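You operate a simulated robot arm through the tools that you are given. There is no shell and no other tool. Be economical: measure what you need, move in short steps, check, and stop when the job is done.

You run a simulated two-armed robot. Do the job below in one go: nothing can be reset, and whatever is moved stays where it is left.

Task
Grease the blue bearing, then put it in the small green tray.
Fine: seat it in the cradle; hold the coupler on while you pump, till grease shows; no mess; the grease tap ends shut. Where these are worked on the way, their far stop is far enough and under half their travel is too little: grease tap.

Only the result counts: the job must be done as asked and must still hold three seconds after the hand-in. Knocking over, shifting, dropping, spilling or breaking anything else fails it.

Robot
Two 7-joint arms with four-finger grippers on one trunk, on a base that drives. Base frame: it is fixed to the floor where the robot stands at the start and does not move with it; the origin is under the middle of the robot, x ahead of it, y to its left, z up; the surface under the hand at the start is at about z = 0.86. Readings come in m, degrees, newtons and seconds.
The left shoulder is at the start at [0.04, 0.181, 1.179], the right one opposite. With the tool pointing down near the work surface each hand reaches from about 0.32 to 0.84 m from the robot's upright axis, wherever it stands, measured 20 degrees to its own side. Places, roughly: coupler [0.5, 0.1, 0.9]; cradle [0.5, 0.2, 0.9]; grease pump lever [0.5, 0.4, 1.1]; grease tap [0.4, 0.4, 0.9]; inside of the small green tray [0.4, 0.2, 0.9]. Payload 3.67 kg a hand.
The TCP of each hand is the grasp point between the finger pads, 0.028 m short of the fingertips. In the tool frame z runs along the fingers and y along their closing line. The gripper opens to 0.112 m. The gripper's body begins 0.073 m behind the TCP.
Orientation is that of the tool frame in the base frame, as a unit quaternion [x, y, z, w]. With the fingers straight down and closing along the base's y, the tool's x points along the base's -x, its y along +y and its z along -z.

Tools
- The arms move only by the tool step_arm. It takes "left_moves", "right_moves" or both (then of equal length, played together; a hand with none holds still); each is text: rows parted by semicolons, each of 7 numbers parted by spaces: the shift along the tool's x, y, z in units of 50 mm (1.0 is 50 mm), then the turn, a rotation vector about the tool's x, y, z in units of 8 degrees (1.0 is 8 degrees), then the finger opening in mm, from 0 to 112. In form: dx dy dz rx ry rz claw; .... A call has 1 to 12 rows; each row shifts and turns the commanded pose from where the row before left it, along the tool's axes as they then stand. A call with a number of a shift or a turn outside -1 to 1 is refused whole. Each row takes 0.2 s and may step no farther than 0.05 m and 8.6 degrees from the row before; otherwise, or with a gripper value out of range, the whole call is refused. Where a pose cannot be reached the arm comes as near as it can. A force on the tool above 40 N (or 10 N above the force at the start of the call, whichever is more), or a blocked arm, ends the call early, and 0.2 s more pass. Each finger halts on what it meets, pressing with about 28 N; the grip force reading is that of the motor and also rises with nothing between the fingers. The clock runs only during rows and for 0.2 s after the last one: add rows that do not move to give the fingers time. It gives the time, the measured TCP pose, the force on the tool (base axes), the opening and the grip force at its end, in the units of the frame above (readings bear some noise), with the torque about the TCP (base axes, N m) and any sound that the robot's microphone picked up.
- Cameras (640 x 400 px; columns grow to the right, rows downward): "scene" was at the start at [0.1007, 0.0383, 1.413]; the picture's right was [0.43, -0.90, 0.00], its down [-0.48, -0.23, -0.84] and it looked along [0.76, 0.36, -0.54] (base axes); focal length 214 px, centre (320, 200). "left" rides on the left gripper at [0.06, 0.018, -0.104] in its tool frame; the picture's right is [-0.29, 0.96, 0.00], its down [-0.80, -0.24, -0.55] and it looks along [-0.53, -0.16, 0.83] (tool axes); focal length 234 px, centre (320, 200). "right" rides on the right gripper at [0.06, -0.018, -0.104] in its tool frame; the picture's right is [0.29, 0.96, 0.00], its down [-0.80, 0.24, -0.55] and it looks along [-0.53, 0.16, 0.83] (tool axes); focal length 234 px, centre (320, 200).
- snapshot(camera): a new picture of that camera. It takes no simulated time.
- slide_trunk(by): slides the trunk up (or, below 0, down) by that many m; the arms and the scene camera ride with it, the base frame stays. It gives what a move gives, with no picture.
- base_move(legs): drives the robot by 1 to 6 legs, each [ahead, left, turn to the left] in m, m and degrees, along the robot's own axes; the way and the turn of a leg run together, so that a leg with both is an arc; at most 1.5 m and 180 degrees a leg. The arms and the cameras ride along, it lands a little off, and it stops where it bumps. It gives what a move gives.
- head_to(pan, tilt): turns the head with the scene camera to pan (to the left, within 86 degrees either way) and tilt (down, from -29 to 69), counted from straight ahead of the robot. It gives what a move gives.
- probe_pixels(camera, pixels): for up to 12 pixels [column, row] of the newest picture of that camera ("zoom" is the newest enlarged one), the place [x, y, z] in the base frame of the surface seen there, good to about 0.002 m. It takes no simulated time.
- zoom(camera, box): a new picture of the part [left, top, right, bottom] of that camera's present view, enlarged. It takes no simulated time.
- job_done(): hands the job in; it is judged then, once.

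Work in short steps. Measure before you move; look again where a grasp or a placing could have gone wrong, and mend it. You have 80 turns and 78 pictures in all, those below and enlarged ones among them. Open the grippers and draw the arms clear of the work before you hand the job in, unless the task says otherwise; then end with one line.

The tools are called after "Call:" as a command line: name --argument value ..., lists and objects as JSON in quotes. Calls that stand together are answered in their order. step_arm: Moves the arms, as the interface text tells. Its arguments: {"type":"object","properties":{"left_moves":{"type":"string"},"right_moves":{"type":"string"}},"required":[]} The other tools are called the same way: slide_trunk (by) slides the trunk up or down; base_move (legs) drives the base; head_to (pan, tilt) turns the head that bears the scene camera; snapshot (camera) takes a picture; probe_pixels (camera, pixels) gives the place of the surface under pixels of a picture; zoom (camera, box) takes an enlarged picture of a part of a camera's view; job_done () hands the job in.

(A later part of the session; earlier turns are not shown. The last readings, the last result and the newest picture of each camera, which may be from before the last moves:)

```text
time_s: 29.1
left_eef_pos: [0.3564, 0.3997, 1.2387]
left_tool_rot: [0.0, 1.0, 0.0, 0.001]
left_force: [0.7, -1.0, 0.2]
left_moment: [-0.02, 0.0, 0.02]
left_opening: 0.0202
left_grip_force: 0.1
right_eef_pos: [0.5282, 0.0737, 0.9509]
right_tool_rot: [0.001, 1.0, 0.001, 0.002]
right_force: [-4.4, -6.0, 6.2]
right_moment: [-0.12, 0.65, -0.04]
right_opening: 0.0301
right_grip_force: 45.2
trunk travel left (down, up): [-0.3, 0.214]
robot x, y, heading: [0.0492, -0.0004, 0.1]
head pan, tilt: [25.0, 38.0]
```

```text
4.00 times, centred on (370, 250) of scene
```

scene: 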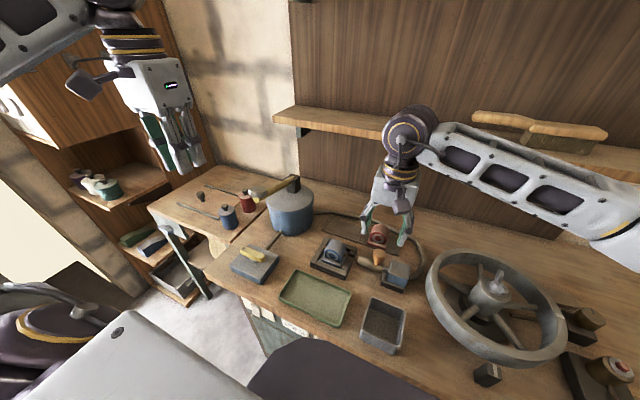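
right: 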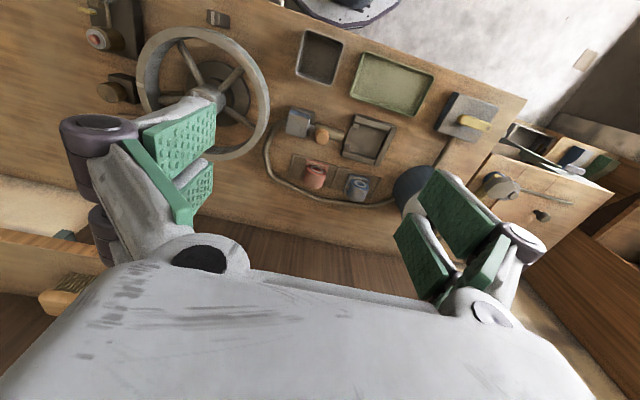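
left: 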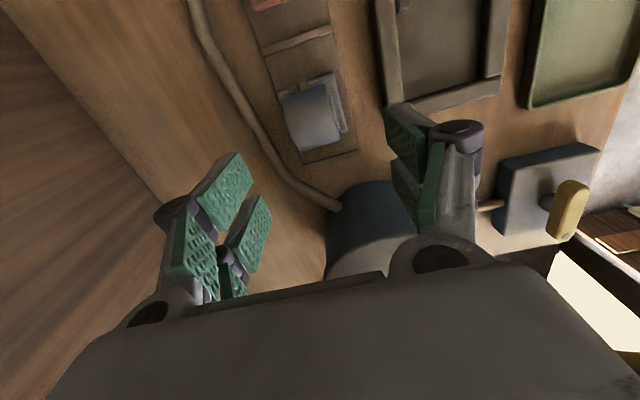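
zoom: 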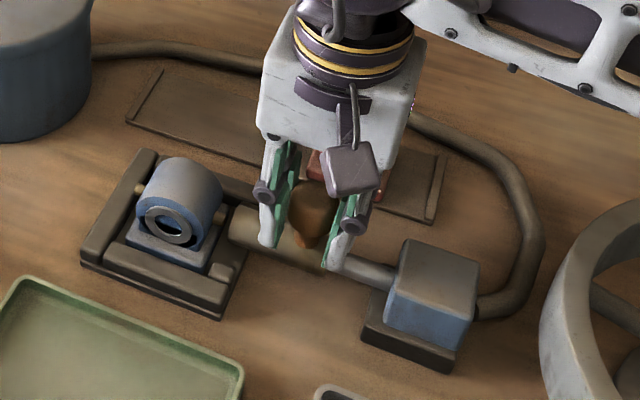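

The tube mouth is about 1 cm from the nipple. I continue in 5 mm steps.

Call:
step_arm --right_moves "0 0.1 0 0 0 0 20;0 0.1 0 0 0 0 20;0 0 0 0 0 0 20"

```text
time_s: 29.9
left_eef_pos: [0.3581, 0.4001, 1.2384]
left_tool_rot: [0.0, 1.0, 0.0, 0.002]
left_force: [-0.1, -0.8, -0.9]
left_moment: [0.0, -0.04, 0.01]
left_opening: 0.02
left_grip_force: 0.1
right_eef_pos: [0.5279, 0.0836, 0.9518]
right_tool_rot: [0.0, 1.0, 0.001, 0.001]
right_force: [-0.1, -7.0, 20.4]
right_moment: [-0.16, 0.23, -0.06]
right_opening: 0.0297
right_grip_force: 45.2
trunk travel left (down, up): [-0.3, 0.214]
robot x, y, heading: [0.0466, -0.0009, -0.1]
head pan, tilt: [25.0, 38.0]
```

Spring force ≈7 N so far; I ease up 1.5 mm and go another 8 mm.

Call:
step_arm --right_moves "0 0.08 -0.03 0 0 0 20;0 0.08 0 0 0 0 20;0 0 0 0 0 0 20"

Call:
zoom --camera "scene" --box '[310, 210, 400, 290]'

```text
time_s: 30.7
left_eef_pos: [0.3576, 0.3963, 1.2389]
left_tool_rot: [0.001, 1.0, 0.001, -0.001]
left_force: [0.1, -0.2, -0.4]
left_moment: [0.01, 0.0, 0.05]
left_opening: 0.0201
left_grip_force: 0.1
right_eef_pos: [0.528, 0.0861, 0.9504]
right_tool_rot: [0.001, 1.0, -0.001, 0.0]
right_force: [-0.6, -33.7, 9.1]
right_moment: [-0.64, -0.39, -0.3]
right_opening: 0.0296
right_grip_force: 45.5
trunk travel left (down, up): [-0.3, 0.214]
robot x, y, heading: [0.0484, -0.0008, -0.1]
head pan, tilt: [25.0, 38.0]
```

```text
5.00 times, centred on (355, 250) of scene
```

zoom: 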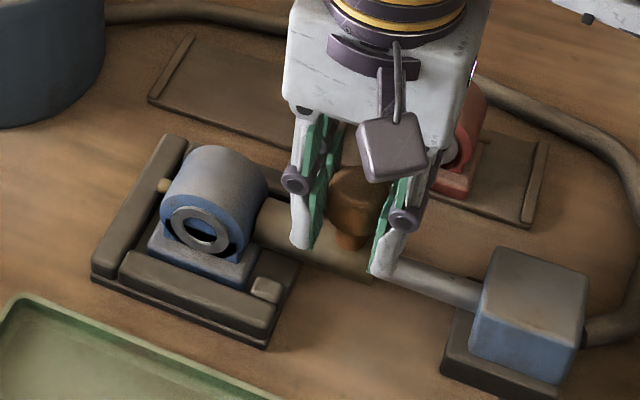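

Force jumped to 34 N: the coupler is on against the bearing. I back off 1.5 mm of command to hold with about 25 N, and look at the tap with the left camera.

Call:
step_arm --right_moves "0 -0.03 0.01 0 0 0 20;0 0 0 0 0 0 20"

Call:
snapshot --camera "left"

Call:
zoom --camera "scene" --box '[205, 160, 325, 300]'

```text
time_s: 31.3
left_eef_pos: [0.3572, 0.397, 1.2395]
left_tool_rot: [0.0, 1.0, 0.002, 0.0]
left_force: [0.7, 0.3, 0.3]
left_moment: [0.01, -0.01, 0.0]
left_opening: 0.0199
left_grip_force: 0.0
right_eef_pos: [0.5285, 0.0865, 0.9511]
right_tool_rot: [0.001, 1.0, -0.001, 0.0]
right_force: [1.9, -31.9, 12.3]
right_moment: [-0.63, 0.08, -0.24]
right_opening: 0.0297
right_grip_force: 45.2
trunk travel left (down, up): [-0.3, 0.214]
robot x, y, heading: [0.0491, -0.0003, -0.0]
head pan, tilt: [25.0, 38.0]
```

```text
46 pictures are left
```

left: 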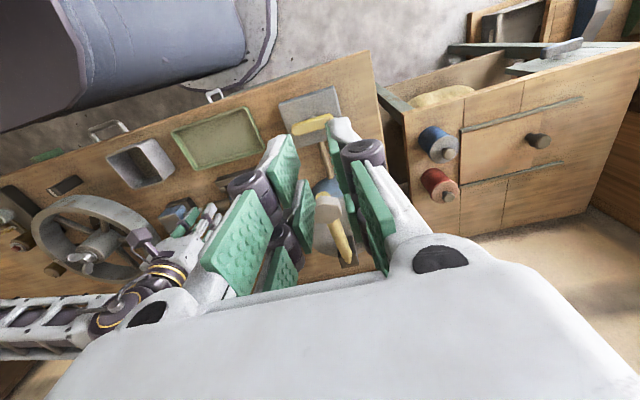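

```text
2.86 times, centred on (265, 230) of scene
```

zoom: 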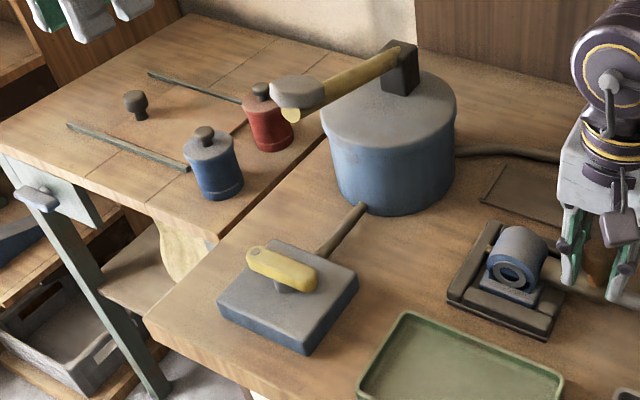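

I enlarge the tap.

Call:
zoom --camera "scene" --box '[242, 236, 292, 276]'

Call:
probe_pixels --camera "zoom" --pixels '[[150, 110], [420, 225], [290, 160], [200, 180], [330, 120], [300, 230], [285, 200], [420, 170], [140, 150], [340, 215], [560, 200], [370, 250]]'

```text
10.00 times, centred on (267, 256) of scene
```

zoom: 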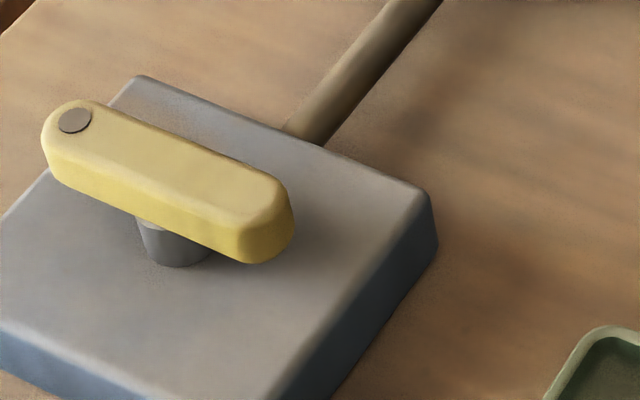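

```text
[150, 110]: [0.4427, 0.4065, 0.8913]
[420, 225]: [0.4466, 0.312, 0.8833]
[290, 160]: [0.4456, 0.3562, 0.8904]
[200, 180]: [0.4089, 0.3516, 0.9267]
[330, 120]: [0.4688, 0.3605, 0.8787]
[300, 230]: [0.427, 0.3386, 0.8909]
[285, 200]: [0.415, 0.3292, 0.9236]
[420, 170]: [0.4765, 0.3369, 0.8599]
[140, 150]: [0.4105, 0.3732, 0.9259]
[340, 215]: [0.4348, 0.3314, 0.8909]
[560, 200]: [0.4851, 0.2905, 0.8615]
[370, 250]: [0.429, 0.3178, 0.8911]
```

The bar lies along y over a stem at (0.405, 0.362), perpendicular to the pipe, so it is shut now. To stay clear of the lever head overhead I lean the left hand back 32° with fingers closed and come in from the robot side.

Call:
step_arm --left_moves "0 0 0 0 -1 0 0;0 0 0 0 -1 0 0;0 0 0 0 -1 0 0;0 0 0 0 -1 0 0;0.457 -0.043 0.652 0 0 0 0;0.457 -0.043 0.652 0 0 0 0;0.457 -0.043 0.652 0 0 0 0;0.457 -0.043 0.652 0 0 0 0;0.457 -0.043 0.652 0 0 0 0;0.457 -0.043 0.652 0 0 0 0;0 0 0 0 0 0 0"

Call:
zoom --camera "scene" --box '[190, 160, 350, 300]'

```text
time_s: 31.8
left_eef_pos: [0.3637, 0.3988, 1.2066]
left_tool_rot: [0.002, 0.999, 0.0, 0.033]
left_force: [0.2, 0.0, 0.3]
left_moment: [-0.05, -0.02, 0.0]
left_opening: 0.0
left_grip_force: 28.0
right_eef_pos: [0.5285, 0.0858, 0.9503]
right_tool_rot: [0.002, 1.0, -0.005, 0.001]
right_force: [-1.2, -16.0, 1.3]
right_moment: [0.04, -0.28, -0.11]
right_opening: 0.0295
right_grip_force: 44.9
trunk travel left (down, up): [-0.3, 0.214]
robot x, y, heading: [0.0462, 0.0031, -0.1]
head pan, tilt: [25.0, 38.0]
stopped in row 2 (right hand): the force on the tool passed its limit at 45 N (the readings are from after the stop); the commanded pose is now the measured one
```

```text
2.86 times, centred on (270, 230) of scene
```

zoom: 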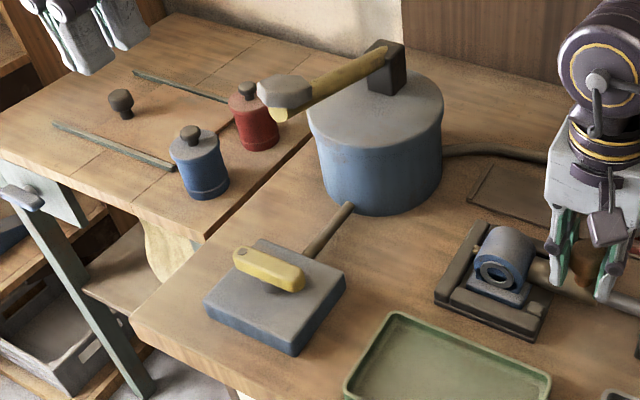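

The right hand's push peaked at 45 N from base sway and stopped the call; it now rests at 16 N, still on the bearing. I continue tilting more gently.

Call:
step_arm --left_moves "0 0 0 0 -0.4 0 0;0 0 0 0 -0.5 0 0;0 0 0 0 -0.5 0 0;0 0 0 0 -0.5 0 0;0 0 0 0 -0.5 0 0;0 0 0 0 -0.5 0 0;0 0 0 0 -0.5 0 0;0 0 0 0 0 0 0"

```text
time_s: 33.6
left_eef_pos: [0.3645, 0.3965, 1.2069]
left_tool_rot: [0.001, 0.964, 0.001, 0.267]
left_force: [0.0, 0.0, 0.5]
left_moment: [0.02, 0.02, 0.0]
left_opening: 0.0
left_grip_force: 28.1
right_eef_pos: [0.5296, 0.0865, 0.9509]
right_tool_rot: [0.001, 1.0, -0.003, 0.0]
right_force: [5.5, -20.3, -2.5]
right_moment: [-0.4, -0.37, -0.12]
right_opening: 0.029
right_grip_force: 44.7
trunk travel left (down, up): [-0.3, 0.214]
robot x, y, heading: [0.0495, -0.0045, -0.2]
head pan, tilt: [25.0, 38.0]
```

Tilt is 31°. I move down to (0.345, 0.385, 1.0), on the robot side of the tap.

Call:
step_arm --left_moves "0.2 -0.033 0.25 0 0 0 0;0.352 -0.033 0.478 0 0 0 0;0.4 -0.033 0.55 0 0 0 0;0.4 -0.033 0.55 0 0 0 0;0.4 -0.033 0.55 0 0 0 0;0.4 -0.033 0.55 0 0 0 0;0.314 -0.033 0.422 0 0 0 0;0 0 0 0 0 0 0"

Call:
zoom --camera "scene" --box '[190, 180, 350, 300]'

```text
time_s: 35.4
left_eef_pos: [0.4184, 0.4503, 1.0527]
left_tool_rot: [0.002, 0.964, 0.0, 0.265]
left_force: [0.0, 0.0, 0.2]
left_moment: [-0.01, -0.03, -0.01]
left_opening: 0.0002
left_grip_force: 28.3
left hand out of reach, approached as far as the arm can: row 1, 2, 3, 4, 5, 6, 7
right_eef_pos: [0.5291, 0.0868, 0.9506]
right_tool_rot: [0.001, 1.0, -0.002, -0.001]
right_force: [6.6, -23.2, -1.0]
right_moment: [-0.46, -0.06, -0.04]
right_opening: 0.0291
right_grip_force: 44.8
trunk travel left (down, up): [-0.3, 0.214]
robot x, y, heading: [0.0497, -0.0005, 0.1]
head pan, tilt: [25.0, 38.0]
```

```text
3.33 times, centred on (270, 240) of scene
```

zoom: 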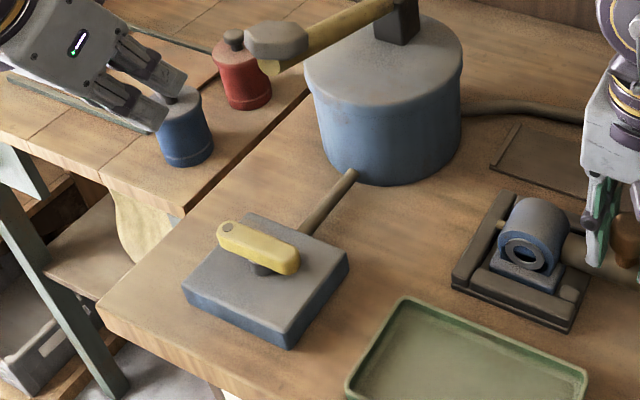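

Leaned back, the arm can't come this near. I go up a little and return to a vertical tool.

Call:
step_arm --left_moves "-0.34 0 -0.57 0 0 0 0;-0.34 0 -0.57 0 0 0 0;-0.34 0 -0.57 0 0 0 0;0 0 0 0 0.485 0 0;0 0 0 0 0.485 0 0;0 0 0 0 0.485 0 0;0 0 0 0 0.485 0 0;0 0 0 0 0.485 0 0;0 0 0 0 0.485 0 0;0 0 0 0 0.485 0 0;0 0 0 0 0.485 0 0;0 0 0 0 0 0 0"

```text
time_s: 38.0
left_eef_pos: [0.4185, 0.4524, 1.1549]
left_tool_rot: [0.0, 1.0, 0.001, -0.002]
left_force: [-0.1, 0.0, -0.9]
left_moment: [0.04, 0.02, -0.03]
left_opening: 0.0
left_grip_force: 28.5
right_eef_pos: [0.5277, 0.0856, 0.9511]
right_tool_rot: [0.001, 1.0, -0.002, -0.001]
right_force: [7.4, -22.9, -0.2]
right_moment: [-0.47, -0.03, 0.02]
right_opening: 0.0293
right_grip_force: 44.7
trunk travel left (down, up): [-0.3, 0.214]
robot x, y, heading: [0.0496, 0.0003, -0.3]
head pan, tilt: [25.0, 38.0]
```

I move to (0.372, 0.386) and down to z≈1.0.

Call:
step_arm --left_moves "0.46 0 0 0 0 0 0;0.47 -0.33 0 0 0 0 0;0 -0.5 0 0 0 0 0;0 -0.5 0 0 0 0 0;0 0 0.6 0 0 0 0;0 0 0.8 0 0 0 0;0 0 0.8 0 0 0 0;0 0 0.6 0 0 0 0;0 0 0 0 0 0 0"

Call:
zoom --camera "scene" --box '[190, 180, 350, 300]'

```text
time_s: 40.0
left_eef_pos: [0.3718, 0.3842, 1.0142]
left_tool_rot: [0.001, 1.0, 0.001, -0.001]
left_force: [-0.3, -0.7, 0.0]
left_moment: [0.02, -0.04, 0.0]
left_opening: 0.0
left_grip_force: 28.0
right_eef_pos: [0.5293, 0.0871, 0.95]
right_tool_rot: [0.001, 1.0, -0.003, -0.001]
right_force: [11.2, -22.6, 1.3]
right_moment: [-0.44, -0.23, -0.03]
right_opening: 0.029
right_grip_force: 44.7
trunk travel left (down, up): [-0.3, 0.214]
robot x, y, heading: [0.0493, -0.0027, -0.0]
head pan, tilt: [25.0, 38.0]
```

```text
3.33 times, centred on (270, 240) of scene
```

zoom: 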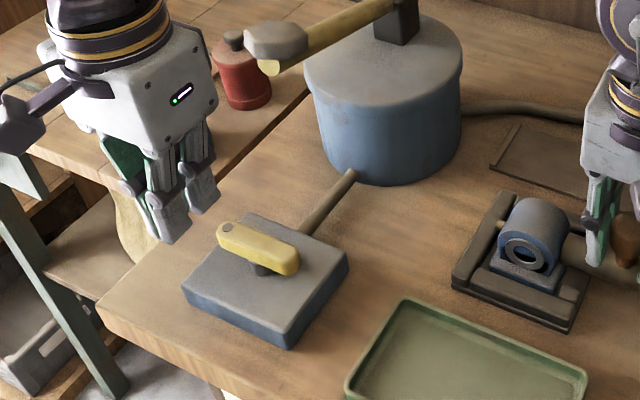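

Reachable and clear. Down 8 cm beside the bar; the right hand yields 1.5 mm in +x to shed its side load.

Call:
step_arm --left_moves "0 0 0.5 0 0 0 0;0 0 0.6 0 0 0 0;0 0 0.5 0 0 0 0;0 0 0 0 0 0 0" --right_moves "-0.02 0 0 0 0 0 20;-0.01 0 0 0 0 0 20;0 0 0 0 0 0 20;0 0 0 0 0 0 20"

Call:
zoom --camera "scene" --box '[210, 200, 310, 280]'

```text
time_s: 41.0
left_eef_pos: [0.3685, 0.3832, 0.9333]
left_tool_rot: [0.001, 1.0, 0.001, 0.0]
left_force: [-0.2, 0.4, 0.2]
left_moment: [-0.02, 0.01, -0.01]
left_opening: 0.0
left_grip_force: 27.8
right_eef_pos: [0.5288, 0.0863, 0.9513]
right_tool_rot: [-0.001, 1.0, -0.002, -0.001]
right_force: [1.6, -22.5, -4.0]
right_moment: [-0.41, 0.13, 0.01]
right_opening: 0.0291
right_grip_force: 45.2
trunk travel left (down, up): [-0.3, 0.214]
robot x, y, heading: [0.0483, 0.0015, -0.2]
head pan, tilt: [25.0, 38.0]
```

```text
5.00 times, centred on (260, 240) of scene
```

zoom: 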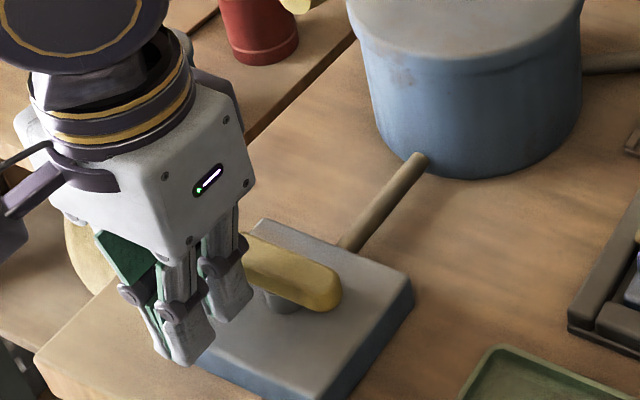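

The closed fingers stand on the near side of the bar's +y end. I push +x gently 25 mm.

Call:
step_arm --left_moves "-0.15 0 0 0 0 0 0;-0.15 0 0 0 0 0 0;-0.1 0 0 0 0 0 0;-0.1 0 0 0 0 0 0;0 0 0 0 0 0 0"

Call:
zoom --camera "scene" --box '[210, 200, 310, 280]'

```text
time_s: 42.2
left_eef_pos: [0.3946, 0.3895, 0.9351]
left_tool_rot: [-0.001, 1.0, 0.003, -0.002]
left_force: [-19.4, 32.5, 11.0]
left_moment: [0.13, 0.07, 0.09]
left_opening: 0.0
left_grip_force: 28.1
right_eef_pos: [0.5304, 0.0862, 0.9509]
right_tool_rot: [0.001, 1.0, -0.005, 0.0]
right_force: [9.6, -34.8, -15.4]
right_moment: [-0.28, -0.52, -0.05]
right_opening: 0.0288
right_grip_force: 45.1
trunk travel left (down, up): [-0.3, 0.214]
robot x, y, heading: [0.0524, -0.0001, -0.1]
head pan, tilt: [25.0, 38.0]
```

```text
5.00 times, centred on (260, 240) of scene
```

zoom: 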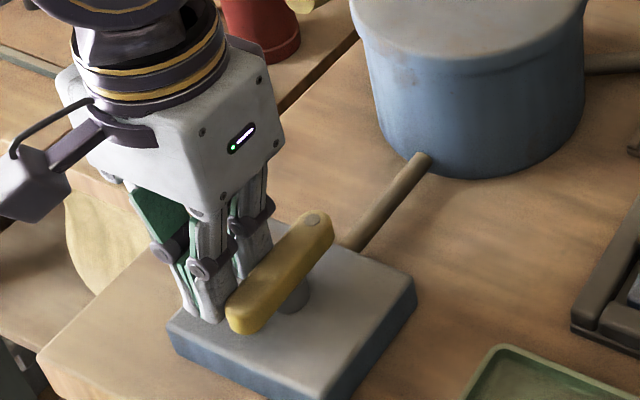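

The bar swung clockwise, with the marked end now toward the pipe. I measure its angle.

Call:
probe_pixels --camera "zoom" --pixels '[[312, 220], [245, 312], [330, 235], [265, 325], [290, 255], [258, 285]]'

```text
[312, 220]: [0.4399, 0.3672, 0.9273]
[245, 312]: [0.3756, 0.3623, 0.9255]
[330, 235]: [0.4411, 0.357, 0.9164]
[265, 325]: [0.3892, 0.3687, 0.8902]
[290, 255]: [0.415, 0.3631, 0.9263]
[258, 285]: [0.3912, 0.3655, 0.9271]
```

The bar now runs along x (≈86–90°, at its stop): tap open. I back away in +y, rise to z≈1.2 and open the claw to 80.

Call:
step_arm --left_moves "0.1 0.3 0 0 0 0 0;0.2 0.3 0 0 0 0 0;0.1 0 -0.6 0 0 0 0;0 0 -0.9 0 0 0 0;0 0 -0.9 0 0 0 0;0 0 -0.9 0 0 0 0;0 0 -0.9 0 0 0 0;0 0 -0.9 0 0 0 80;0 0 -0.4 0 0 0 80;0 0 0 0 0 0 80"

Call:
zoom --camera "scene" --box '[220, 150, 340, 260]'

Call:
probe_pixels --camera "zoom" --pixels '[[195, 130], [240, 135], [205, 115], [210, 145], [240, 155], [225, 165], [300, 120], [370, 85], [400, 75], [215, 125]]'

```text
time_s: 44.4
left_eef_pos: [0.3758, 0.4125, 1.2079]
left_tool_rot: [0.0, 1.0, 0.001, -0.001]
left_force: [0.2, -0.6, 0.7]
left_moment: [0.01, 0.02, 0.01]
left_opening: 0.0797
left_grip_force: 0.1
right_eef_pos: [0.5308, 0.0864, 0.9501]
right_tool_rot: [-0.001, 1.0, -0.003, 0.0]
right_force: [0.4, -21.1, -5.9]
right_moment: [-0.37, 0.32, -0.02]
right_opening: 0.0289
right_grip_force: 44.7
trunk travel left (down, up): [-0.3, 0.214]
robot x, y, heading: [0.0497, -0.0013, -0.2]
head pan, tilt: [25.0, 38.0]
```

```text
3.64 times, centred on (280, 205) of scene
```

zoom: 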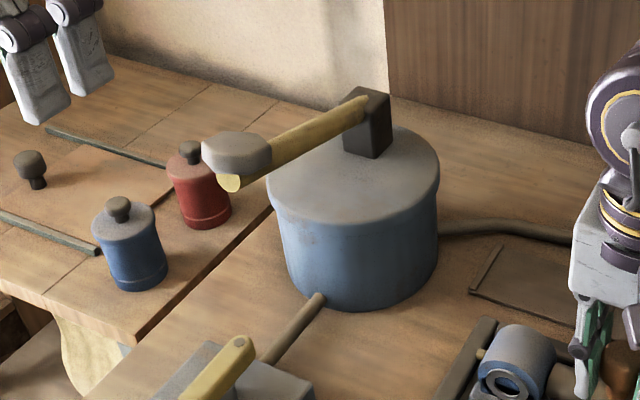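

```text
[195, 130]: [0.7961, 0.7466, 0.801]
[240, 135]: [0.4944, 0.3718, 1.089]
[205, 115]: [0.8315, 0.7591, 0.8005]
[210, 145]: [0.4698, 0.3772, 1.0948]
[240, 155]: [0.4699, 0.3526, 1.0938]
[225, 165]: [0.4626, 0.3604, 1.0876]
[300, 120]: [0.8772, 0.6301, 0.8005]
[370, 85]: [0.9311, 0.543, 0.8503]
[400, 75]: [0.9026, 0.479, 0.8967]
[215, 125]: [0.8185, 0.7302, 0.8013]
```

I probe the lever head's outline once more.

Call:
probe_pixels --camera "zoom" --pixels '[[205, 148], [225, 136], [265, 145], [268, 165], [215, 170], [240, 170], [228, 185], [255, 140], [300, 145], [350, 110], [360, 105], [235, 145]]'

```text
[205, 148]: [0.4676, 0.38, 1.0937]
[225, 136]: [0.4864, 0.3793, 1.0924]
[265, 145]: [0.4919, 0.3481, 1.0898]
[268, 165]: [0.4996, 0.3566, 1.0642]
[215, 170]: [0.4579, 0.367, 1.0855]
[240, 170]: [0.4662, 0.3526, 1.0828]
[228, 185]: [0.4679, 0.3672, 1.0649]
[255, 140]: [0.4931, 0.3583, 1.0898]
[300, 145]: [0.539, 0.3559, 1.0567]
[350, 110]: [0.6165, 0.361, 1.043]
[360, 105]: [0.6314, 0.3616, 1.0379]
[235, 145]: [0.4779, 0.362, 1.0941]
```

Head centre ≈ (0.479, 0.363), z 1.07–1.093. I come above it and lower the open fingers around its sides, then close.

Call:
step_arm --left_moves "-0.5 -0.25 0 0 0 0 80;-0.5 -0.25 0 0 0 0 80;-0.5 -0.25 0 0 0 0 80;-0.56 -0.24 0 0 0 0 80;0 0 0.6 0 0 0 80;0 0 0.7 0 0 0 80;0 0 0.6 0 0 0 80;0 0 0.55 0 0 0 80;0 0 0 0 0 0 80"

Call:
zoom --camera "scene" --box '[200, 110, 340, 240]'

```text
time_s: 46.4
left_eef_pos: [0.4781, 0.3644, 1.0872]
left_tool_rot: [0.001, 1.0, 0.001, -0.001]
left_force: [-0.7, 0.0, 0.8]
left_moment: [-0.04, 0.0, -0.01]
left_opening: 0.08
left_grip_force: 0.0
right_eef_pos: [0.5297, 0.0865, 0.9518]
right_tool_rot: [0.001, 1.0, -0.003, 0.001]
right_force: [1.5, -21.3, -3.1]
right_moment: [-0.47, 0.07, -0.14]
right_opening: 0.0289
right_grip_force: 45.2
trunk travel left (down, up): [-0.3, 0.214]
robot x, y, heading: [0.0456, 0.0011, 0.1]
head pan, tilt: [25.0, 38.0]
```

```text
3.08 times, centred on (270, 175) of scene
```

zoom: 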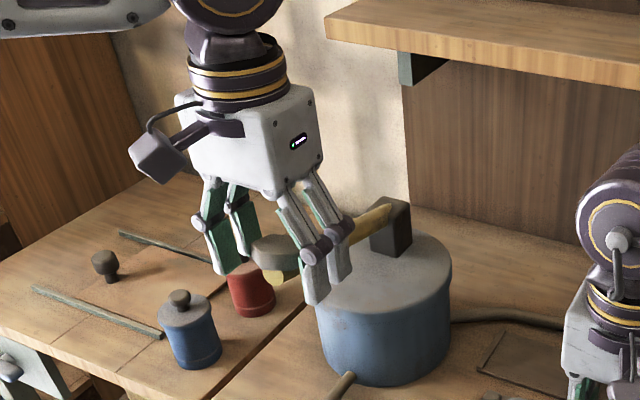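

Fingers straddle the head. I close on it.

Call:
step_arm --left_moves "0 0 0 0 0 0 60;0 0 0 0 0 0 45;0 0 0 0 0 0 30;0 0 0 0 0 0 30"

```text
time_s: 47.4
left_eef_pos: [0.479, 0.3677, 1.0861]
left_tool_rot: [-0.001, 1.0, 0.002, 0.0]
left_force: [2.9, 28.2, 2.1]
left_moment: [0.41, -0.37, 0.25]
left_opening: 0.0462
left_grip_force: 44.8
right_eef_pos: [0.5306, 0.0864, 0.9504]
right_tool_rot: [0.001, 1.0, -0.005, 0.001]
right_force: [0.1, -36.8, 0.5]
right_moment: [-0.21, -0.21, -0.11]
right_opening: 0.0285
right_grip_force: 45.3
trunk travel left (down, up): [-0.3, 0.214]
robot x, y, heading: [0.0477, -0.0035, 0.2]
head pan, tilt: [25.0, 38.0]
```

Gripped at 46 mm but off-centre (28 N sideways); I shift the left hand +5 mm in y to relieve it.

Call:
step_arm --left_moves "0 0.05 0 0 0 0 30;0 0.05 0 0 0 0 30;0 0 0 0 0 0 30"

```text
time_s: 48.2
left_eef_pos: [0.4792, 0.3681, 1.087]
left_tool_rot: [0.003, 1.0, -0.001, -0.001]
left_force: [1.0, -16.0, 1.0]
left_moment: [-0.41, -0.15, -0.17]
left_opening: 0.0462
left_grip_force: 44.9
right_eef_pos: [0.53, 0.0855, 0.9511]
right_tool_rot: [-0.001, 1.0, 0.0, -0.001]
right_force: [4.3, -12.1, -2.6]
right_moment: [-0.77, 0.05, -0.08]
right_opening: 0.0287
right_grip_force: 45.0
trunk travel left (down, up): [-0.3, 0.214]
robot x, y, heading: [0.0484, 0.0011, -0.2]
head pan, tilt: [25.0, 38.0]
```

Back 2 mm, then a first down stroke of 40 mm along the lever's arc.

Call:
step_arm --left_moves "0 -0.04 0 0 0 0 30;0.05 0 0.2 0 0 0 30;0.04 0 0.2 0 0 0 30;0.03 0 0.2 0 0 0 30;0.02 0 0.2 0 0 0 30;0 0 0 0 0 0 30"

Call:
zoom --camera "scene" --box '[200, 110, 340, 240]'

```text
time_s: 49.6
left_eef_pos: [0.4737, 0.3672, 1.047]
left_tool_rot: [0.001, 1.0, 0.0, 0.0]
left_force: [10.9, -25.1, 8.7]
left_moment: [-0.11, -1.25, -0.02]
left_opening: 0.0439
left_grip_force: 45.0
right_eef_pos: [0.5304, 0.085, 0.9519]
right_tool_rot: [-0.001, 1.0, -0.002, 0.0]
right_force: [0.2, -6.8, -1.8]
right_moment: [0.09, -0.43, 0.1]
right_opening: 0.0286
right_grip_force: 45.3
trunk travel left (down, up): [-0.3, 0.214]
robot x, y, heading: [0.0516, 0.0007, -0.1]
head pan, tilt: [25.0, 38.0]
```

```text
3.08 times, centred on (270, 175) of scene
```

zoom: 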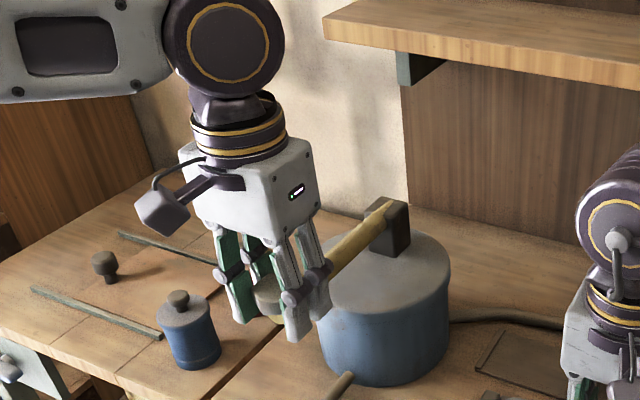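

The lever moves, but the hands' side loads let the coupler pressure drop to 7 N. I shift left -3 mm in y and push the right hand +2.5 mm before going on.

Call:
step_arm --left_moves "0 -0.06 0 0 0 0 30;0 0 0 0 0 0 30" --right_moves "0 0.05 0 0 0 0 20;0 0 0 0 0 0 20"

```text
time_s: 50.2
left_eef_pos: [0.4725, 0.3675, 1.0475]
left_tool_rot: [0.0, 1.0, 0.002, -0.002]
left_force: [14.9, 3.9, 2.2]
left_moment: [-0.41, -0.22, -0.01]
left_opening: 0.0437
left_grip_force: 45.1
right_eef_pos: [0.5295, 0.0851, 0.951]
right_tool_rot: [0.001, 1.0, -0.005, -0.001]
right_force: [-7.0, -34.7, 9.5]
right_moment: [-0.49, 0.34, -0.06]
right_opening: 0.0287
right_grip_force: 44.9
trunk travel left (down, up): [-0.3, 0.214]
robot x, y, heading: [0.051, 0.0006, 0.1]
head pan, tilt: [25.0, 38.0]
```

Coupler is firmly on again. I continue the down stroke, easing x back, to find the lower stop.

Call:
step_arm --left_moves "-0.04 0 0.15 0 0 0 30;-0.02 0 0.2 0 0 0 30;-0.03 0 0.2 0 0 0 30;0 0 0 0 0 0 30" --right_moves "0 -0.02 0 0 0 0 20;0 0 0 0 0 0 20;0 0 0 0 0 0 20;0 0 0 0 0 0 20"

```text
time_s: 51.2
left_eef_pos: [0.4739, 0.3682, 1.0197]
left_tool_rot: [0.001, 1.0, 0.001, -0.003]
left_force: [-33.2, 18.0, 9.6]
left_moment: [0.18, -1.26, 0.16]
left_opening: 0.0439
left_grip_force: 44.4
right_eef_pos: [0.5303, 0.0863, 0.9492]
right_tool_rot: [0.003, 1.0, -0.006, 0.001]
right_force: [18.7, -33.8, -12.0]
right_moment: [-0.76, 0.14, 0.21]
right_opening: 0.0286
right_grip_force: 45.3
trunk travel left (down, up): [-0.3, 0.214]
robot x, y, heading: [0.0495, -0.0007, 0.2]
head pan, tilt: [25.0, 38.0]
```

Lever goes down with only ~10 N. I correct x by -4 mm and keep going down.

Call:
step_arm --left_moves "0.07 0.02 0.05 0 0 0 30;0.0 0 0.2 0 0 0 30;0 0 0.2 0 0 0 30;0 0 0 0 0 0 30"

Call:
zoom --camera "scene" --box '[300, 200, 420, 290]'

```text
time_s: 52.2
left_eef_pos: [0.4738, 0.3679, 0.9994]
left_tool_rot: [0.001, 1.0, 0.002, 0.002]
left_force: [-4.6, 15.0, 34.5]
left_moment: [0.12, -0.15, 0.02]
left_opening: 0.0448
left_grip_force: 45.2
right_eef_pos: [0.5307, 0.0859, 0.9502]
right_tool_rot: [0.001, 1.0, -0.003, 0.0]
right_force: [9.4, -28.9, -17.0]
right_moment: [-0.48, -1.13, -0.1]
right_opening: 0.0288
right_grip_force: 44.7
trunk travel left (down, up): [-0.3, 0.214]
robot x, y, heading: [0.0471, -0.0012, -0.0]
head pan, tilt: [25.0, 38.0]
```

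```text
4.44 times, centred on (360, 245) of scene
```

zoom: 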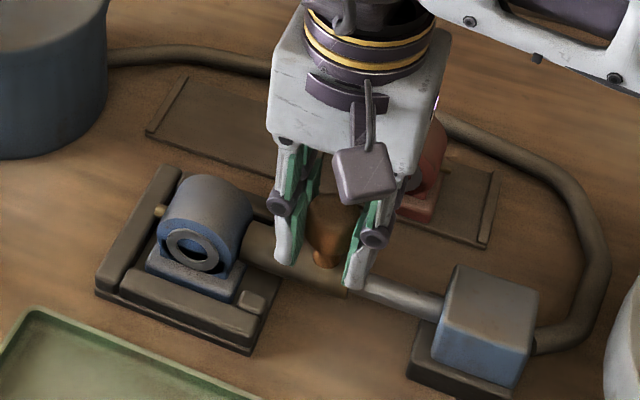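

Lower stop at z≈1.000 (35 N). No grease yet; up stroke.

Call:
step_arm --left_moves "0 0 -0.2 0 0 0 30;0 0 -0.25 0 0 0 30;0 0 -0.25 0 0 0 30;0 0 -0.25 0 0 0 30;0 0 -0.25 0 0 0 30;-0.03 0 -0.25 0 0 0 30;-0.04 0 -0.25 0 0 0 30;-0.03 0 -0.1 0 0 0 30;0 0 0 0 0 0 30"

```text
time_s: 53.5
left_eef_pos: [0.4766, 0.3668, 1.0557]
left_tool_rot: [0.001, 1.0, 0.001, 0.0]
left_force: [4.9, -3.0, 0.3]
left_moment: [0.22, 0.24, 0.08]
left_opening: 0.0438
left_grip_force: 44.5
right_eef_pos: [0.5314, 0.0861, 0.9505]
right_tool_rot: [0.001, 1.0, -0.007, -0.002]
right_force: [-1.0, -7.3, 0.2]
right_moment: [-0.1, 0.57, 0.28]
right_opening: 0.029
right_grip_force: 45.0
trunk travel left (down, up): [-0.3, 0.214]
robot x, y, heading: [0.0483, -0.0012, -0.1]
head pan, tilt: [25.0, 38.0]
stopped in row 6 (right hand): the force on the tool passed its limit at 46 N (the readings are from after the stop); the commanded pose is now the measured one
```

The right hand tripped at 46 N and relaxed; I re-press it 2 mm and finish the up stroke slowly.

Call:
step_arm --left_moves "0 0 0 0 0 0 30;-0.02 0 -0.15 0 0 0 30;-0.03 0 -0.2 0 0 0 30;-0.03 0 -0.2 0 0 0 30;0 0 0 0 0 0 30" --right_moves "0 0.04 0 0 0 0 20;0 0 0 0 0 0 20;0 0 0 0 0 0 20;0 0 0 0 0 0 20;0 0 0 0 0 0 20"

```text
time_s: 54.3
left_eef_pos: [0.4806, 0.3691, 1.0728]
left_tool_rot: [0.001, 1.0, 0.001, 0.001]
left_force: [6.5, -2.9, -1.7]
left_moment: [0.03, 0.13, 0.07]
left_opening: 0.0438
left_grip_force: 44.9
right_eef_pos: [0.5291, 0.0857, 0.9504]
right_tool_rot: [0.001, 1.0, -0.01, -0.003]
right_force: [1.8, -6.6, -1.1]
right_moment: [0.25, 0.47, 0.24]
right_opening: 0.0289
right_grip_force: 45.1
trunk travel left (down, up): [-0.3, 0.214]
robot x, y, heading: [0.0497, -0.0009, -0.3]
head pan, tilt: [25.0, 38.0]
stopped in row 4 (right hand): the force on the tool passed its limit at 42 N (the readings are from after the stop); the commanded pose is now the measured one
```

Again tripped by base sway, and the coupler is still in place at y=0.0857. I complete the last centimetre of the up stroke first, then re-press 1.5 mm.

Call:
step_arm --left_moves "0 0 -0.15 0 0 0 30;-0.02 0 -0.1 0 0 0 30;0 0 0 0 0 0 30;0 0 0 0 0 0 30" --right_moves "0 0 0 0 0 0 20;0 0 0 0 0 0 20;0 0.03 0 0 0 0 20;0 0 0 0 0 0 20"

Call:
zoom --camera "scene" --box '[300, 200, 420, 290]'

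```text
time_s: 54.9
left_eef_pos: [0.4817, 0.3678, 1.0795]
left_tool_rot: [0.003, 1.0, -0.001, 0.0]
left_force: [6.1, -2.0, -10.0]
left_moment: [0.15, -0.29, 0.11]
left_opening: 0.0441
left_grip_force: 45.1
right_eef_pos: [0.5313, 0.0858, 0.9514]
right_tool_rot: [0.001, 1.0, -0.011, -0.003]
right_force: [1.9, -7.4, -3.4]
right_moment: [0.57, 0.24, 0.22]
right_opening: 0.0288
right_grip_force: 44.7
trunk travel left (down, up): [-0.3, 0.214]
robot x, y, heading: [0.0494, -0.0006, -0.2]
head pan, tilt: [25.0, 38.0]
stopped in row 2 (left hand): the force on the tool passed its limit at 46 N (the readings are from after the stop); the commanded pose is now the measured one
```

```text
4.44 times, centred on (360, 245) of scene
```

zoom: 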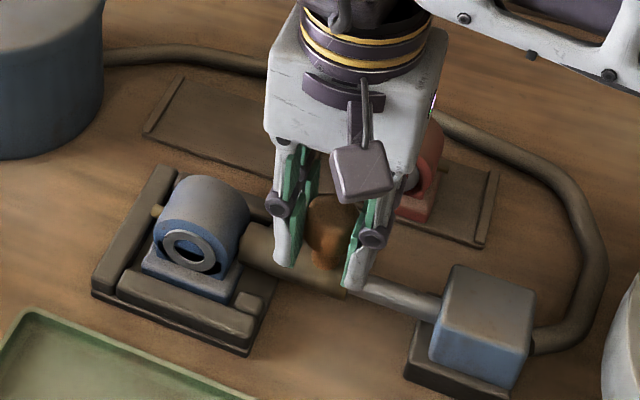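

Upper stop at z≈1.08; one full stroke made. I re-press the coupler 1.5 mm and make a slower second down stroke.

Call:
step_arm --left_moves "0 0 0.05 0 0 0 30;0.03 0 0.15 0 0 0 30;0.03 0 0.15 0 0 0 30;0.03 0 0.15 0 0 0 30;0.02 0 0.15 0 0 0 30;0.02 0 0.15 0 0 0 30;0.01 0 0.15 0 0 0 30;0 0 0.15 0 0 0 30;0 0 0.15 0 0 0 30;0 0 0.15 0 0 0 30;0 0 0.15 0 0 0 30;0 0 0 0 0 0 30" --right_moves "0 0.03 0 0 0 0 20;0 0 0 0 0 0 20;0 0 0 0 0 0 20;0 0 0 0 0 0 20;0 0 0 0 0 0 20;0 0 0 0 0 0 20;0 0 0 0 0 0 20;0 0 0 0 0 0 20;0 0 0 0 0 0 20;0 0 0 0 0 0 20;0 0 0 0 0 0 20;0 0 0 0 0 0 20"

Call:
zoom --camera "scene" --box '[310, 210, 380, 290]'

```text
time_s: 56.5
left_eef_pos: [0.4728, 0.3679, 1.0377]
left_tool_rot: [0.002, 1.0, 0.0, -0.001]
left_force: [4.0, 0.8, -4.5]
left_moment: [0.11, 0.93, 0.02]
left_opening: 0.0431
left_grip_force: 44.6
right_eef_pos: [0.5309, 0.085, 0.9505]
right_tool_rot: [0.002, 1.0, -0.012, -0.002]
right_force: [-0.4, -7.0, -0.5]
right_moment: [0.72, 0.2, 0.25]
right_opening: 0.0286
right_grip_force: 44.5
trunk travel left (down, up): [-0.3, 0.214]
robot x, y, heading: [0.0493, -0.0011, -0.4]
head pan, tilt: [25.0, 38.0]
stopped in row 7 (right hand): the force on the tool passed its limit at 41 N (the readings are from after the stop); the commanded pose is now the measured one
```

```text
5.00 times, centred on (345, 250) of scene
```

zoom: 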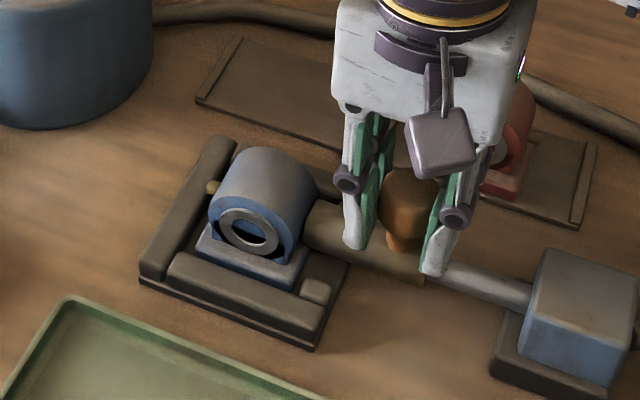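

Tripped again by sway in mid-stroke; the coupler remains seated (y=0.085). I press 1 mm and finish the stroke in a shorter call.

Call:
step_arm --left_moves "0 0 0 0 0 0 30;0 0 0.15 0 0 0 30;0 0 0.15 0 0 0 30;0 0 0.15 0 0 0 30;0 0 0.15 0 0 0 30;0 0 0.1 0 0 0 30;0 0 0 0 0 0 30" --right_moves "0 0.02 0 0 0 0 20;0 0 0 0 0 0 20;0 0 0 0 0 0 20;0 0 0 0 0 0 20;0 0 0 0 0 0 20;0 0 0 0 0 0 20;0 0 0 0 0 0 20"

Call:
zoom --camera "scene" --box '[310, 210, 380, 290]'

```text
time_s: 58.0
left_eef_pos: [0.474, 0.3677, 1.0027]
left_tool_rot: [0.002, 1.0, 0.001, -0.002]
left_force: [-3.7, 22.0, 10.5]
left_moment: [0.1, -1.26, 0.04]
left_opening: 0.0436
left_grip_force: 45.0
right_eef_pos: [0.5315, 0.0856, 0.9498]
right_tool_rot: [0.003, 1.0, -0.013, -0.002]
right_force: [8.5, -26.4, -17.8]
right_moment: [0.2, -0.14, 0.12]
right_opening: 0.0287
right_grip_force: 44.4
trunk travel left (down, up): [-0.3, 0.214]
robot x, y, heading: [0.0504, -0.0029, -0.5]
head pan, tilt: [25.0, 38.0]
```

```text
5.00 times, centred on (345, 250) of scene
```

zoom: 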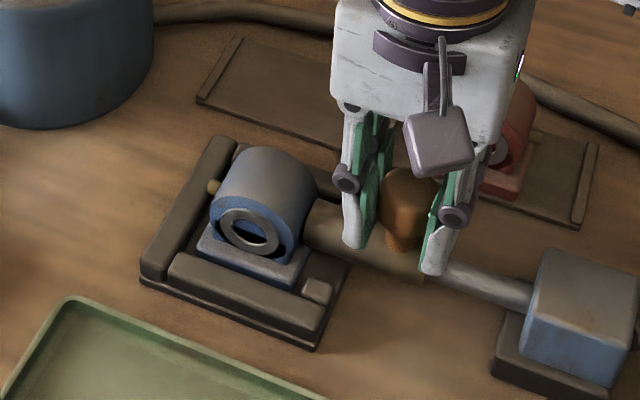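

Second stroke done, no grease seen yet at the bore (248,232) or far stub (213,187). Up stroke, easing the left hand +2 mm in y first.

Call:
step_arm --left_moves "0 0.04 -0.05 0 0 0 30;0 0 -0.15 0 0 0 30;0 0 -0.15 0 0 0 30;0 0 -0.15 0 0 0 30;0 0 -0.15 0 0 0 30;0 0 -0.15 0 0 0 30;0 0 0 0 0 0 30"

```text
time_s: 59.6
left_eef_pos: [0.4743, 0.3682, 1.0431]
left_tool_rot: [0.002, 1.0, 0.0, 0.0]
left_force: [-15.8, 5.7, -2.2]
left_moment: [-0.1, 0.9, 0.05]
left_opening: 0.0428
left_grip_force: 44.8
right_eef_pos: [0.5302, 0.0856, 0.9502]
right_tool_rot: [0.002, 1.0, -0.012, -0.002]
right_force: [10.6, -22.0, -22.0]
right_moment: [0.42, -0.45, -0.06]
right_opening: 0.0287
right_grip_force: 45.1
trunk travel left (down, up): [-0.3, 0.214]
robot x, y, heading: [0.0511, 0.0031, -0.1]
head pan, tilt: [25.0, 38.0]
```

Going well. I relieve the right hand's z/x load and finish the up stroke.

Call:
step_arm --left_moves "0.03 0 -0.13 0 0 0 30;0 0 -0.15 0 0 0 30;-0.03 0 -0.15 0 0 0 30;-0.04 0 -0.15 0 0 0 30;0 0 -0.05 0 0 0 30;0 0 0 0 0 0 30" --right_moves "-0.02 0 0.03 0 0 0 20;0 0 0 0 0 0 20;0 0 0 0 0 0 20;0 0 0 0 0 0 20;0 0 0 0 0 0 20;0 0 0 0 0 0 20"

```text
time_s: 60.6
left_eef_pos: [0.4782, 0.3672, 1.067]
left_tool_rot: [0.002, 1.0, 0.0, 0.003]
left_force: [6.6, -3.0, -2.8]
left_moment: [0.18, 0.4, 0.04]
left_opening: 0.044
left_grip_force: 44.9
right_eef_pos: [0.5305, 0.0854, 0.9512]
right_tool_rot: [0.003, 1.0, -0.011, -0.004]
right_force: [2.6, -7.0, -1.0]
right_moment: [0.6, 0.54, 0.22]
right_opening: 0.029
right_grip_force: 45.5
trunk travel left (down, up): [-0.3, 0.214]
robot x, y, heading: [0.0516, -0.0036, -0.4]
head pan, tilt: [25.0, 38.0]
stopped in row 4 (left hand): the force on the tool passed its limit at 42 N (the readings are from after the stop); the commanded pose is now the measured one
```

Nearly at the top. I finish the last centimetre and start the third down stroke, re-pressing the coupler 1 mm.

Call:
step_arm --left_moves "-0.03 0 -0.12 0 0 0 30;-0.02 0 -0.06 0 0 0 30;0.02 0 0.1 0 0 0 30;0.03 0 0.15 0 0 0 30;0.03 0 0.15 0 0 0 30;0.02 0 0.15 0 0 0 30;0.01 0 0.1 0 0 0 30;0 0 0 0 0 0 30" --right_moves "0 0.02 0 0 0 0 20;0 0 0 0 0 0 20;0 0 0 0 0 0 20;0 0 0 0 0 0 20;0 0 0 0 0 0 20;0 0 0 0 0 0 20;0 0 0 0 0 0 20;0 0 0 0 0 0 20"

```text
time_s: 62.4
left_eef_pos: [0.4738, 0.3676, 1.0422]
left_tool_rot: [0.002, 1.0, 0.001, 0.002]
left_force: [-6.8, 7.3, 9.4]
left_moment: [0.04, -1.09, 0.03]
left_opening: 0.0432
left_grip_force: 44.7
right_eef_pos: [0.5307, 0.0847, 0.9511]
right_tool_rot: [0.002, 1.0, -0.011, -0.003]
right_force: [14.2, -21.7, -7.9]
right_moment: [0.46, 0.07, 0.06]
right_opening: 0.0287
right_grip_force: 45.0
trunk travel left (down, up): [-0.3, 0.214]
robot x, y, heading: [0.0462, 0.002, -0.4]
head pan, tilt: [25.0, 38.0]
```

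Continuing down to the lower stop, then looking at the bearing.

Call:
step_arm --left_moves "0 0.01 0.15 0 0 0 30;0 0 0.15 0 0 0 30;0 0 0.15 0 0 0 30;0 0 0.15 0 0 0 30;0 0 0.15 0 0 0 30;0 0 0 0 0 0 30"

Call:
zoom --camera "scene" --box '[310, 210, 380, 290]'

```text
time_s: 63.4
left_eef_pos: [0.4733, 0.3674, 1.0137]
left_tool_rot: [0.003, 1.0, -0.002, 0.0]
left_force: [-0.2, -5.6, 2.6]
left_moment: [0.06, 0.11, 0.07]
left_opening: 0.0434
left_grip_force: 44.7
right_eef_pos: [0.5312, 0.0851, 0.9507]
right_tool_rot: [0.004, 1.0, -0.012, -0.001]
right_force: [-1.6, -6.6, -0.2]
right_moment: [0.62, 0.15, 0.12]
right_opening: 0.0287
right_grip_force: 45.2
trunk travel left (down, up): [-0.3, 0.214]
robot x, y, heading: [0.0495, -0.0009, -0.4]
head pan, tilt: [25.0, 38.0]
stopped in row 5 (right hand): the force on the tool passed its limit at 41 N (the readings are from after the stop); the commanded pose is now the measured one
```

```text
5.00 times, centred on (345, 250) of scene
```

zoom: 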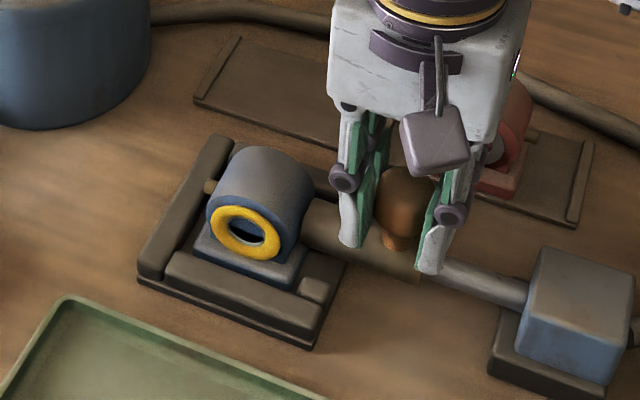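

Grease shows: a yellow ring around the bore. I stop pumping, release the lever and lift the left hand off it, while the right keeps the coupler on.

Call:
step_arm --left_moves "0 0 0 0 0 0 46;0 0 0 0 0 0 60;0 0 0 0 0 0 80;0 0 0 0 0 0 80;0 0 -0.4 0 0 0 80;0 0 -0.8 0 0 0 80;0 0 -0.8 0 0 0 80;0 0 -0.8 0 0 0 80;0 0 -0.8 0 0 0 80;0 0 0 0 0 0 80"

Call:
zoom --camera "scene" --box '[210, 160, 390, 300]'

```text
time_s: 65.6
left_eef_pos: [0.4741, 0.3694, 1.1971]
left_tool_rot: [0.003, 1.0, -0.001, 0.001]
left_force: [0.0, 0.4, -0.3]
left_moment: [0.01, 0.04, 0.02]
left_opening: 0.08
left_grip_force: 0.0
right_eef_pos: [0.5315, 0.0859, 0.9513]
right_tool_rot: [0.003, 1.0, -0.011, -0.001]
right_force: [-2.3, -18.9, 0.6]
right_moment: [0.4, -0.22, 0.0]
right_opening: 0.0289
right_grip_force: 45.2
trunk travel left (down, up): [-0.3, 0.214]
robot x, y, heading: [0.0492, -0.0027, -0.5]
head pan, tilt: [25.0, 38.0]
```

```text
2.86 times, centred on (300, 230) of scene
```

zoom: 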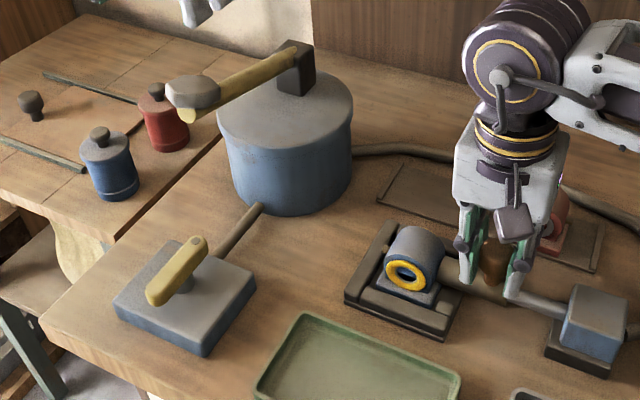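

The lever sprang back up. I take the closed left fingers to (0.378, 0.394) and down beside the bar on its +y side.

Call:
step_arm --left_moves "0.64 0.15 0 0 0 0 30;0.64 0.17 0 0 0 0 0;0.64 0.17 0 0 0 0 0;0 0 0.6 0 0 0 0;0 0 0.8 0 0 0 0;0 0 0.8 0 0 0 0;0 0 0.8 0 0 0 0;0 0 0.8 0 0 0 0;0 0 0.8 0 0 0 0;0 0 0.5 0 0 0 0;0 0 0.15 0 0 0 0;0 0 0 0 0 0 0"

Call:
zoom --camera "scene" --box '[210, 200, 310, 280]'

```text
time_s: 68.2
left_eef_pos: [0.3775, 0.3923, 0.9306]
left_tool_rot: [0.002, 1.0, 0.0, 0.001]
left_force: [-0.8, 4.4, 5.1]
left_moment: [-0.07, -0.09, 0.06]
left_opening: 0.0
left_grip_force: 28.2
right_eef_pos: [0.5301, 0.0862, 0.9498]
right_tool_rot: [0.003, 1.0, -0.01, -0.002]
right_force: [0.8, -20.7, -2.8]
right_moment: [0.16, -0.35, 0.07]
right_opening: 0.0286
right_grip_force: 44.7
trunk travel left (down, up): [-0.3, 0.214]
robot x, y, heading: [0.0485, -0.0019, -0.0]
head pan, tilt: [25.0, 38.0]
```

```text
5.00 times, centred on (260, 240) of scene
```

zoom: 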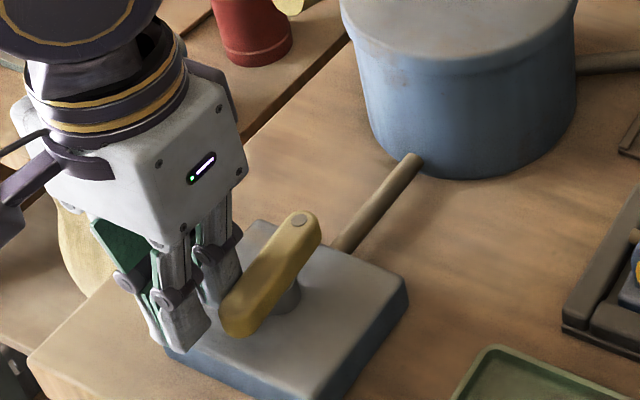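

Light contact with the bar's near end. I sweep it along its arc toward -y, then +x, to shut the tap.

Call:
step_arm --left_moves "0.09 -0.2 -0.04 0 0 0 0;0.06 -0.21 0 0 0 0 0;0.02 -0.22 0 0 0 0 0;-0.06 -0.22 0 0 0 0 0;-0.12 -0.16 0 0 0 0 0;-0.16 -0.08 0 0 0 0 0;0 0 0 0 0 0 0"

Call:
zoom --camera "scene" --box '[210, 200, 310, 280]'

```text
time_s: 69.6
left_eef_pos: [0.3746, 0.342, 0.9317]
left_tool_rot: [0.002, 1.0, 0.001, -0.007]
left_force: [-6.4, 1.6, -1.1]
left_moment: [-0.06, 0.03, 0.05]
left_opening: 0.0063
left_grip_force: 35.9
right_eef_pos: [0.5316, 0.0858, 0.9512]
right_tool_rot: [0.003, 1.0, -0.013, -0.001]
right_force: [-6.7, -7.9, 4.2]
right_moment: [0.05, -0.49, -0.22]
right_opening: 0.0288
right_grip_force: 44.5
trunk travel left (down, up): [-0.3, 0.214]
robot x, y, heading: [0.0511, 0.0003, -0.1]
head pan, tilt: [25.0, 38.0]
stopped in row 6 (left hand): the force on the tool passed its limit at 47 N (the readings are from after the stop); the commanded pose is now the measured one
```

```text
5.00 times, centred on (260, 240) of scene
```

zoom: 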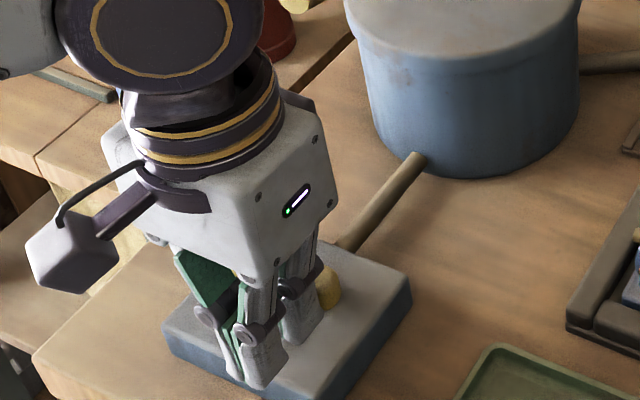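

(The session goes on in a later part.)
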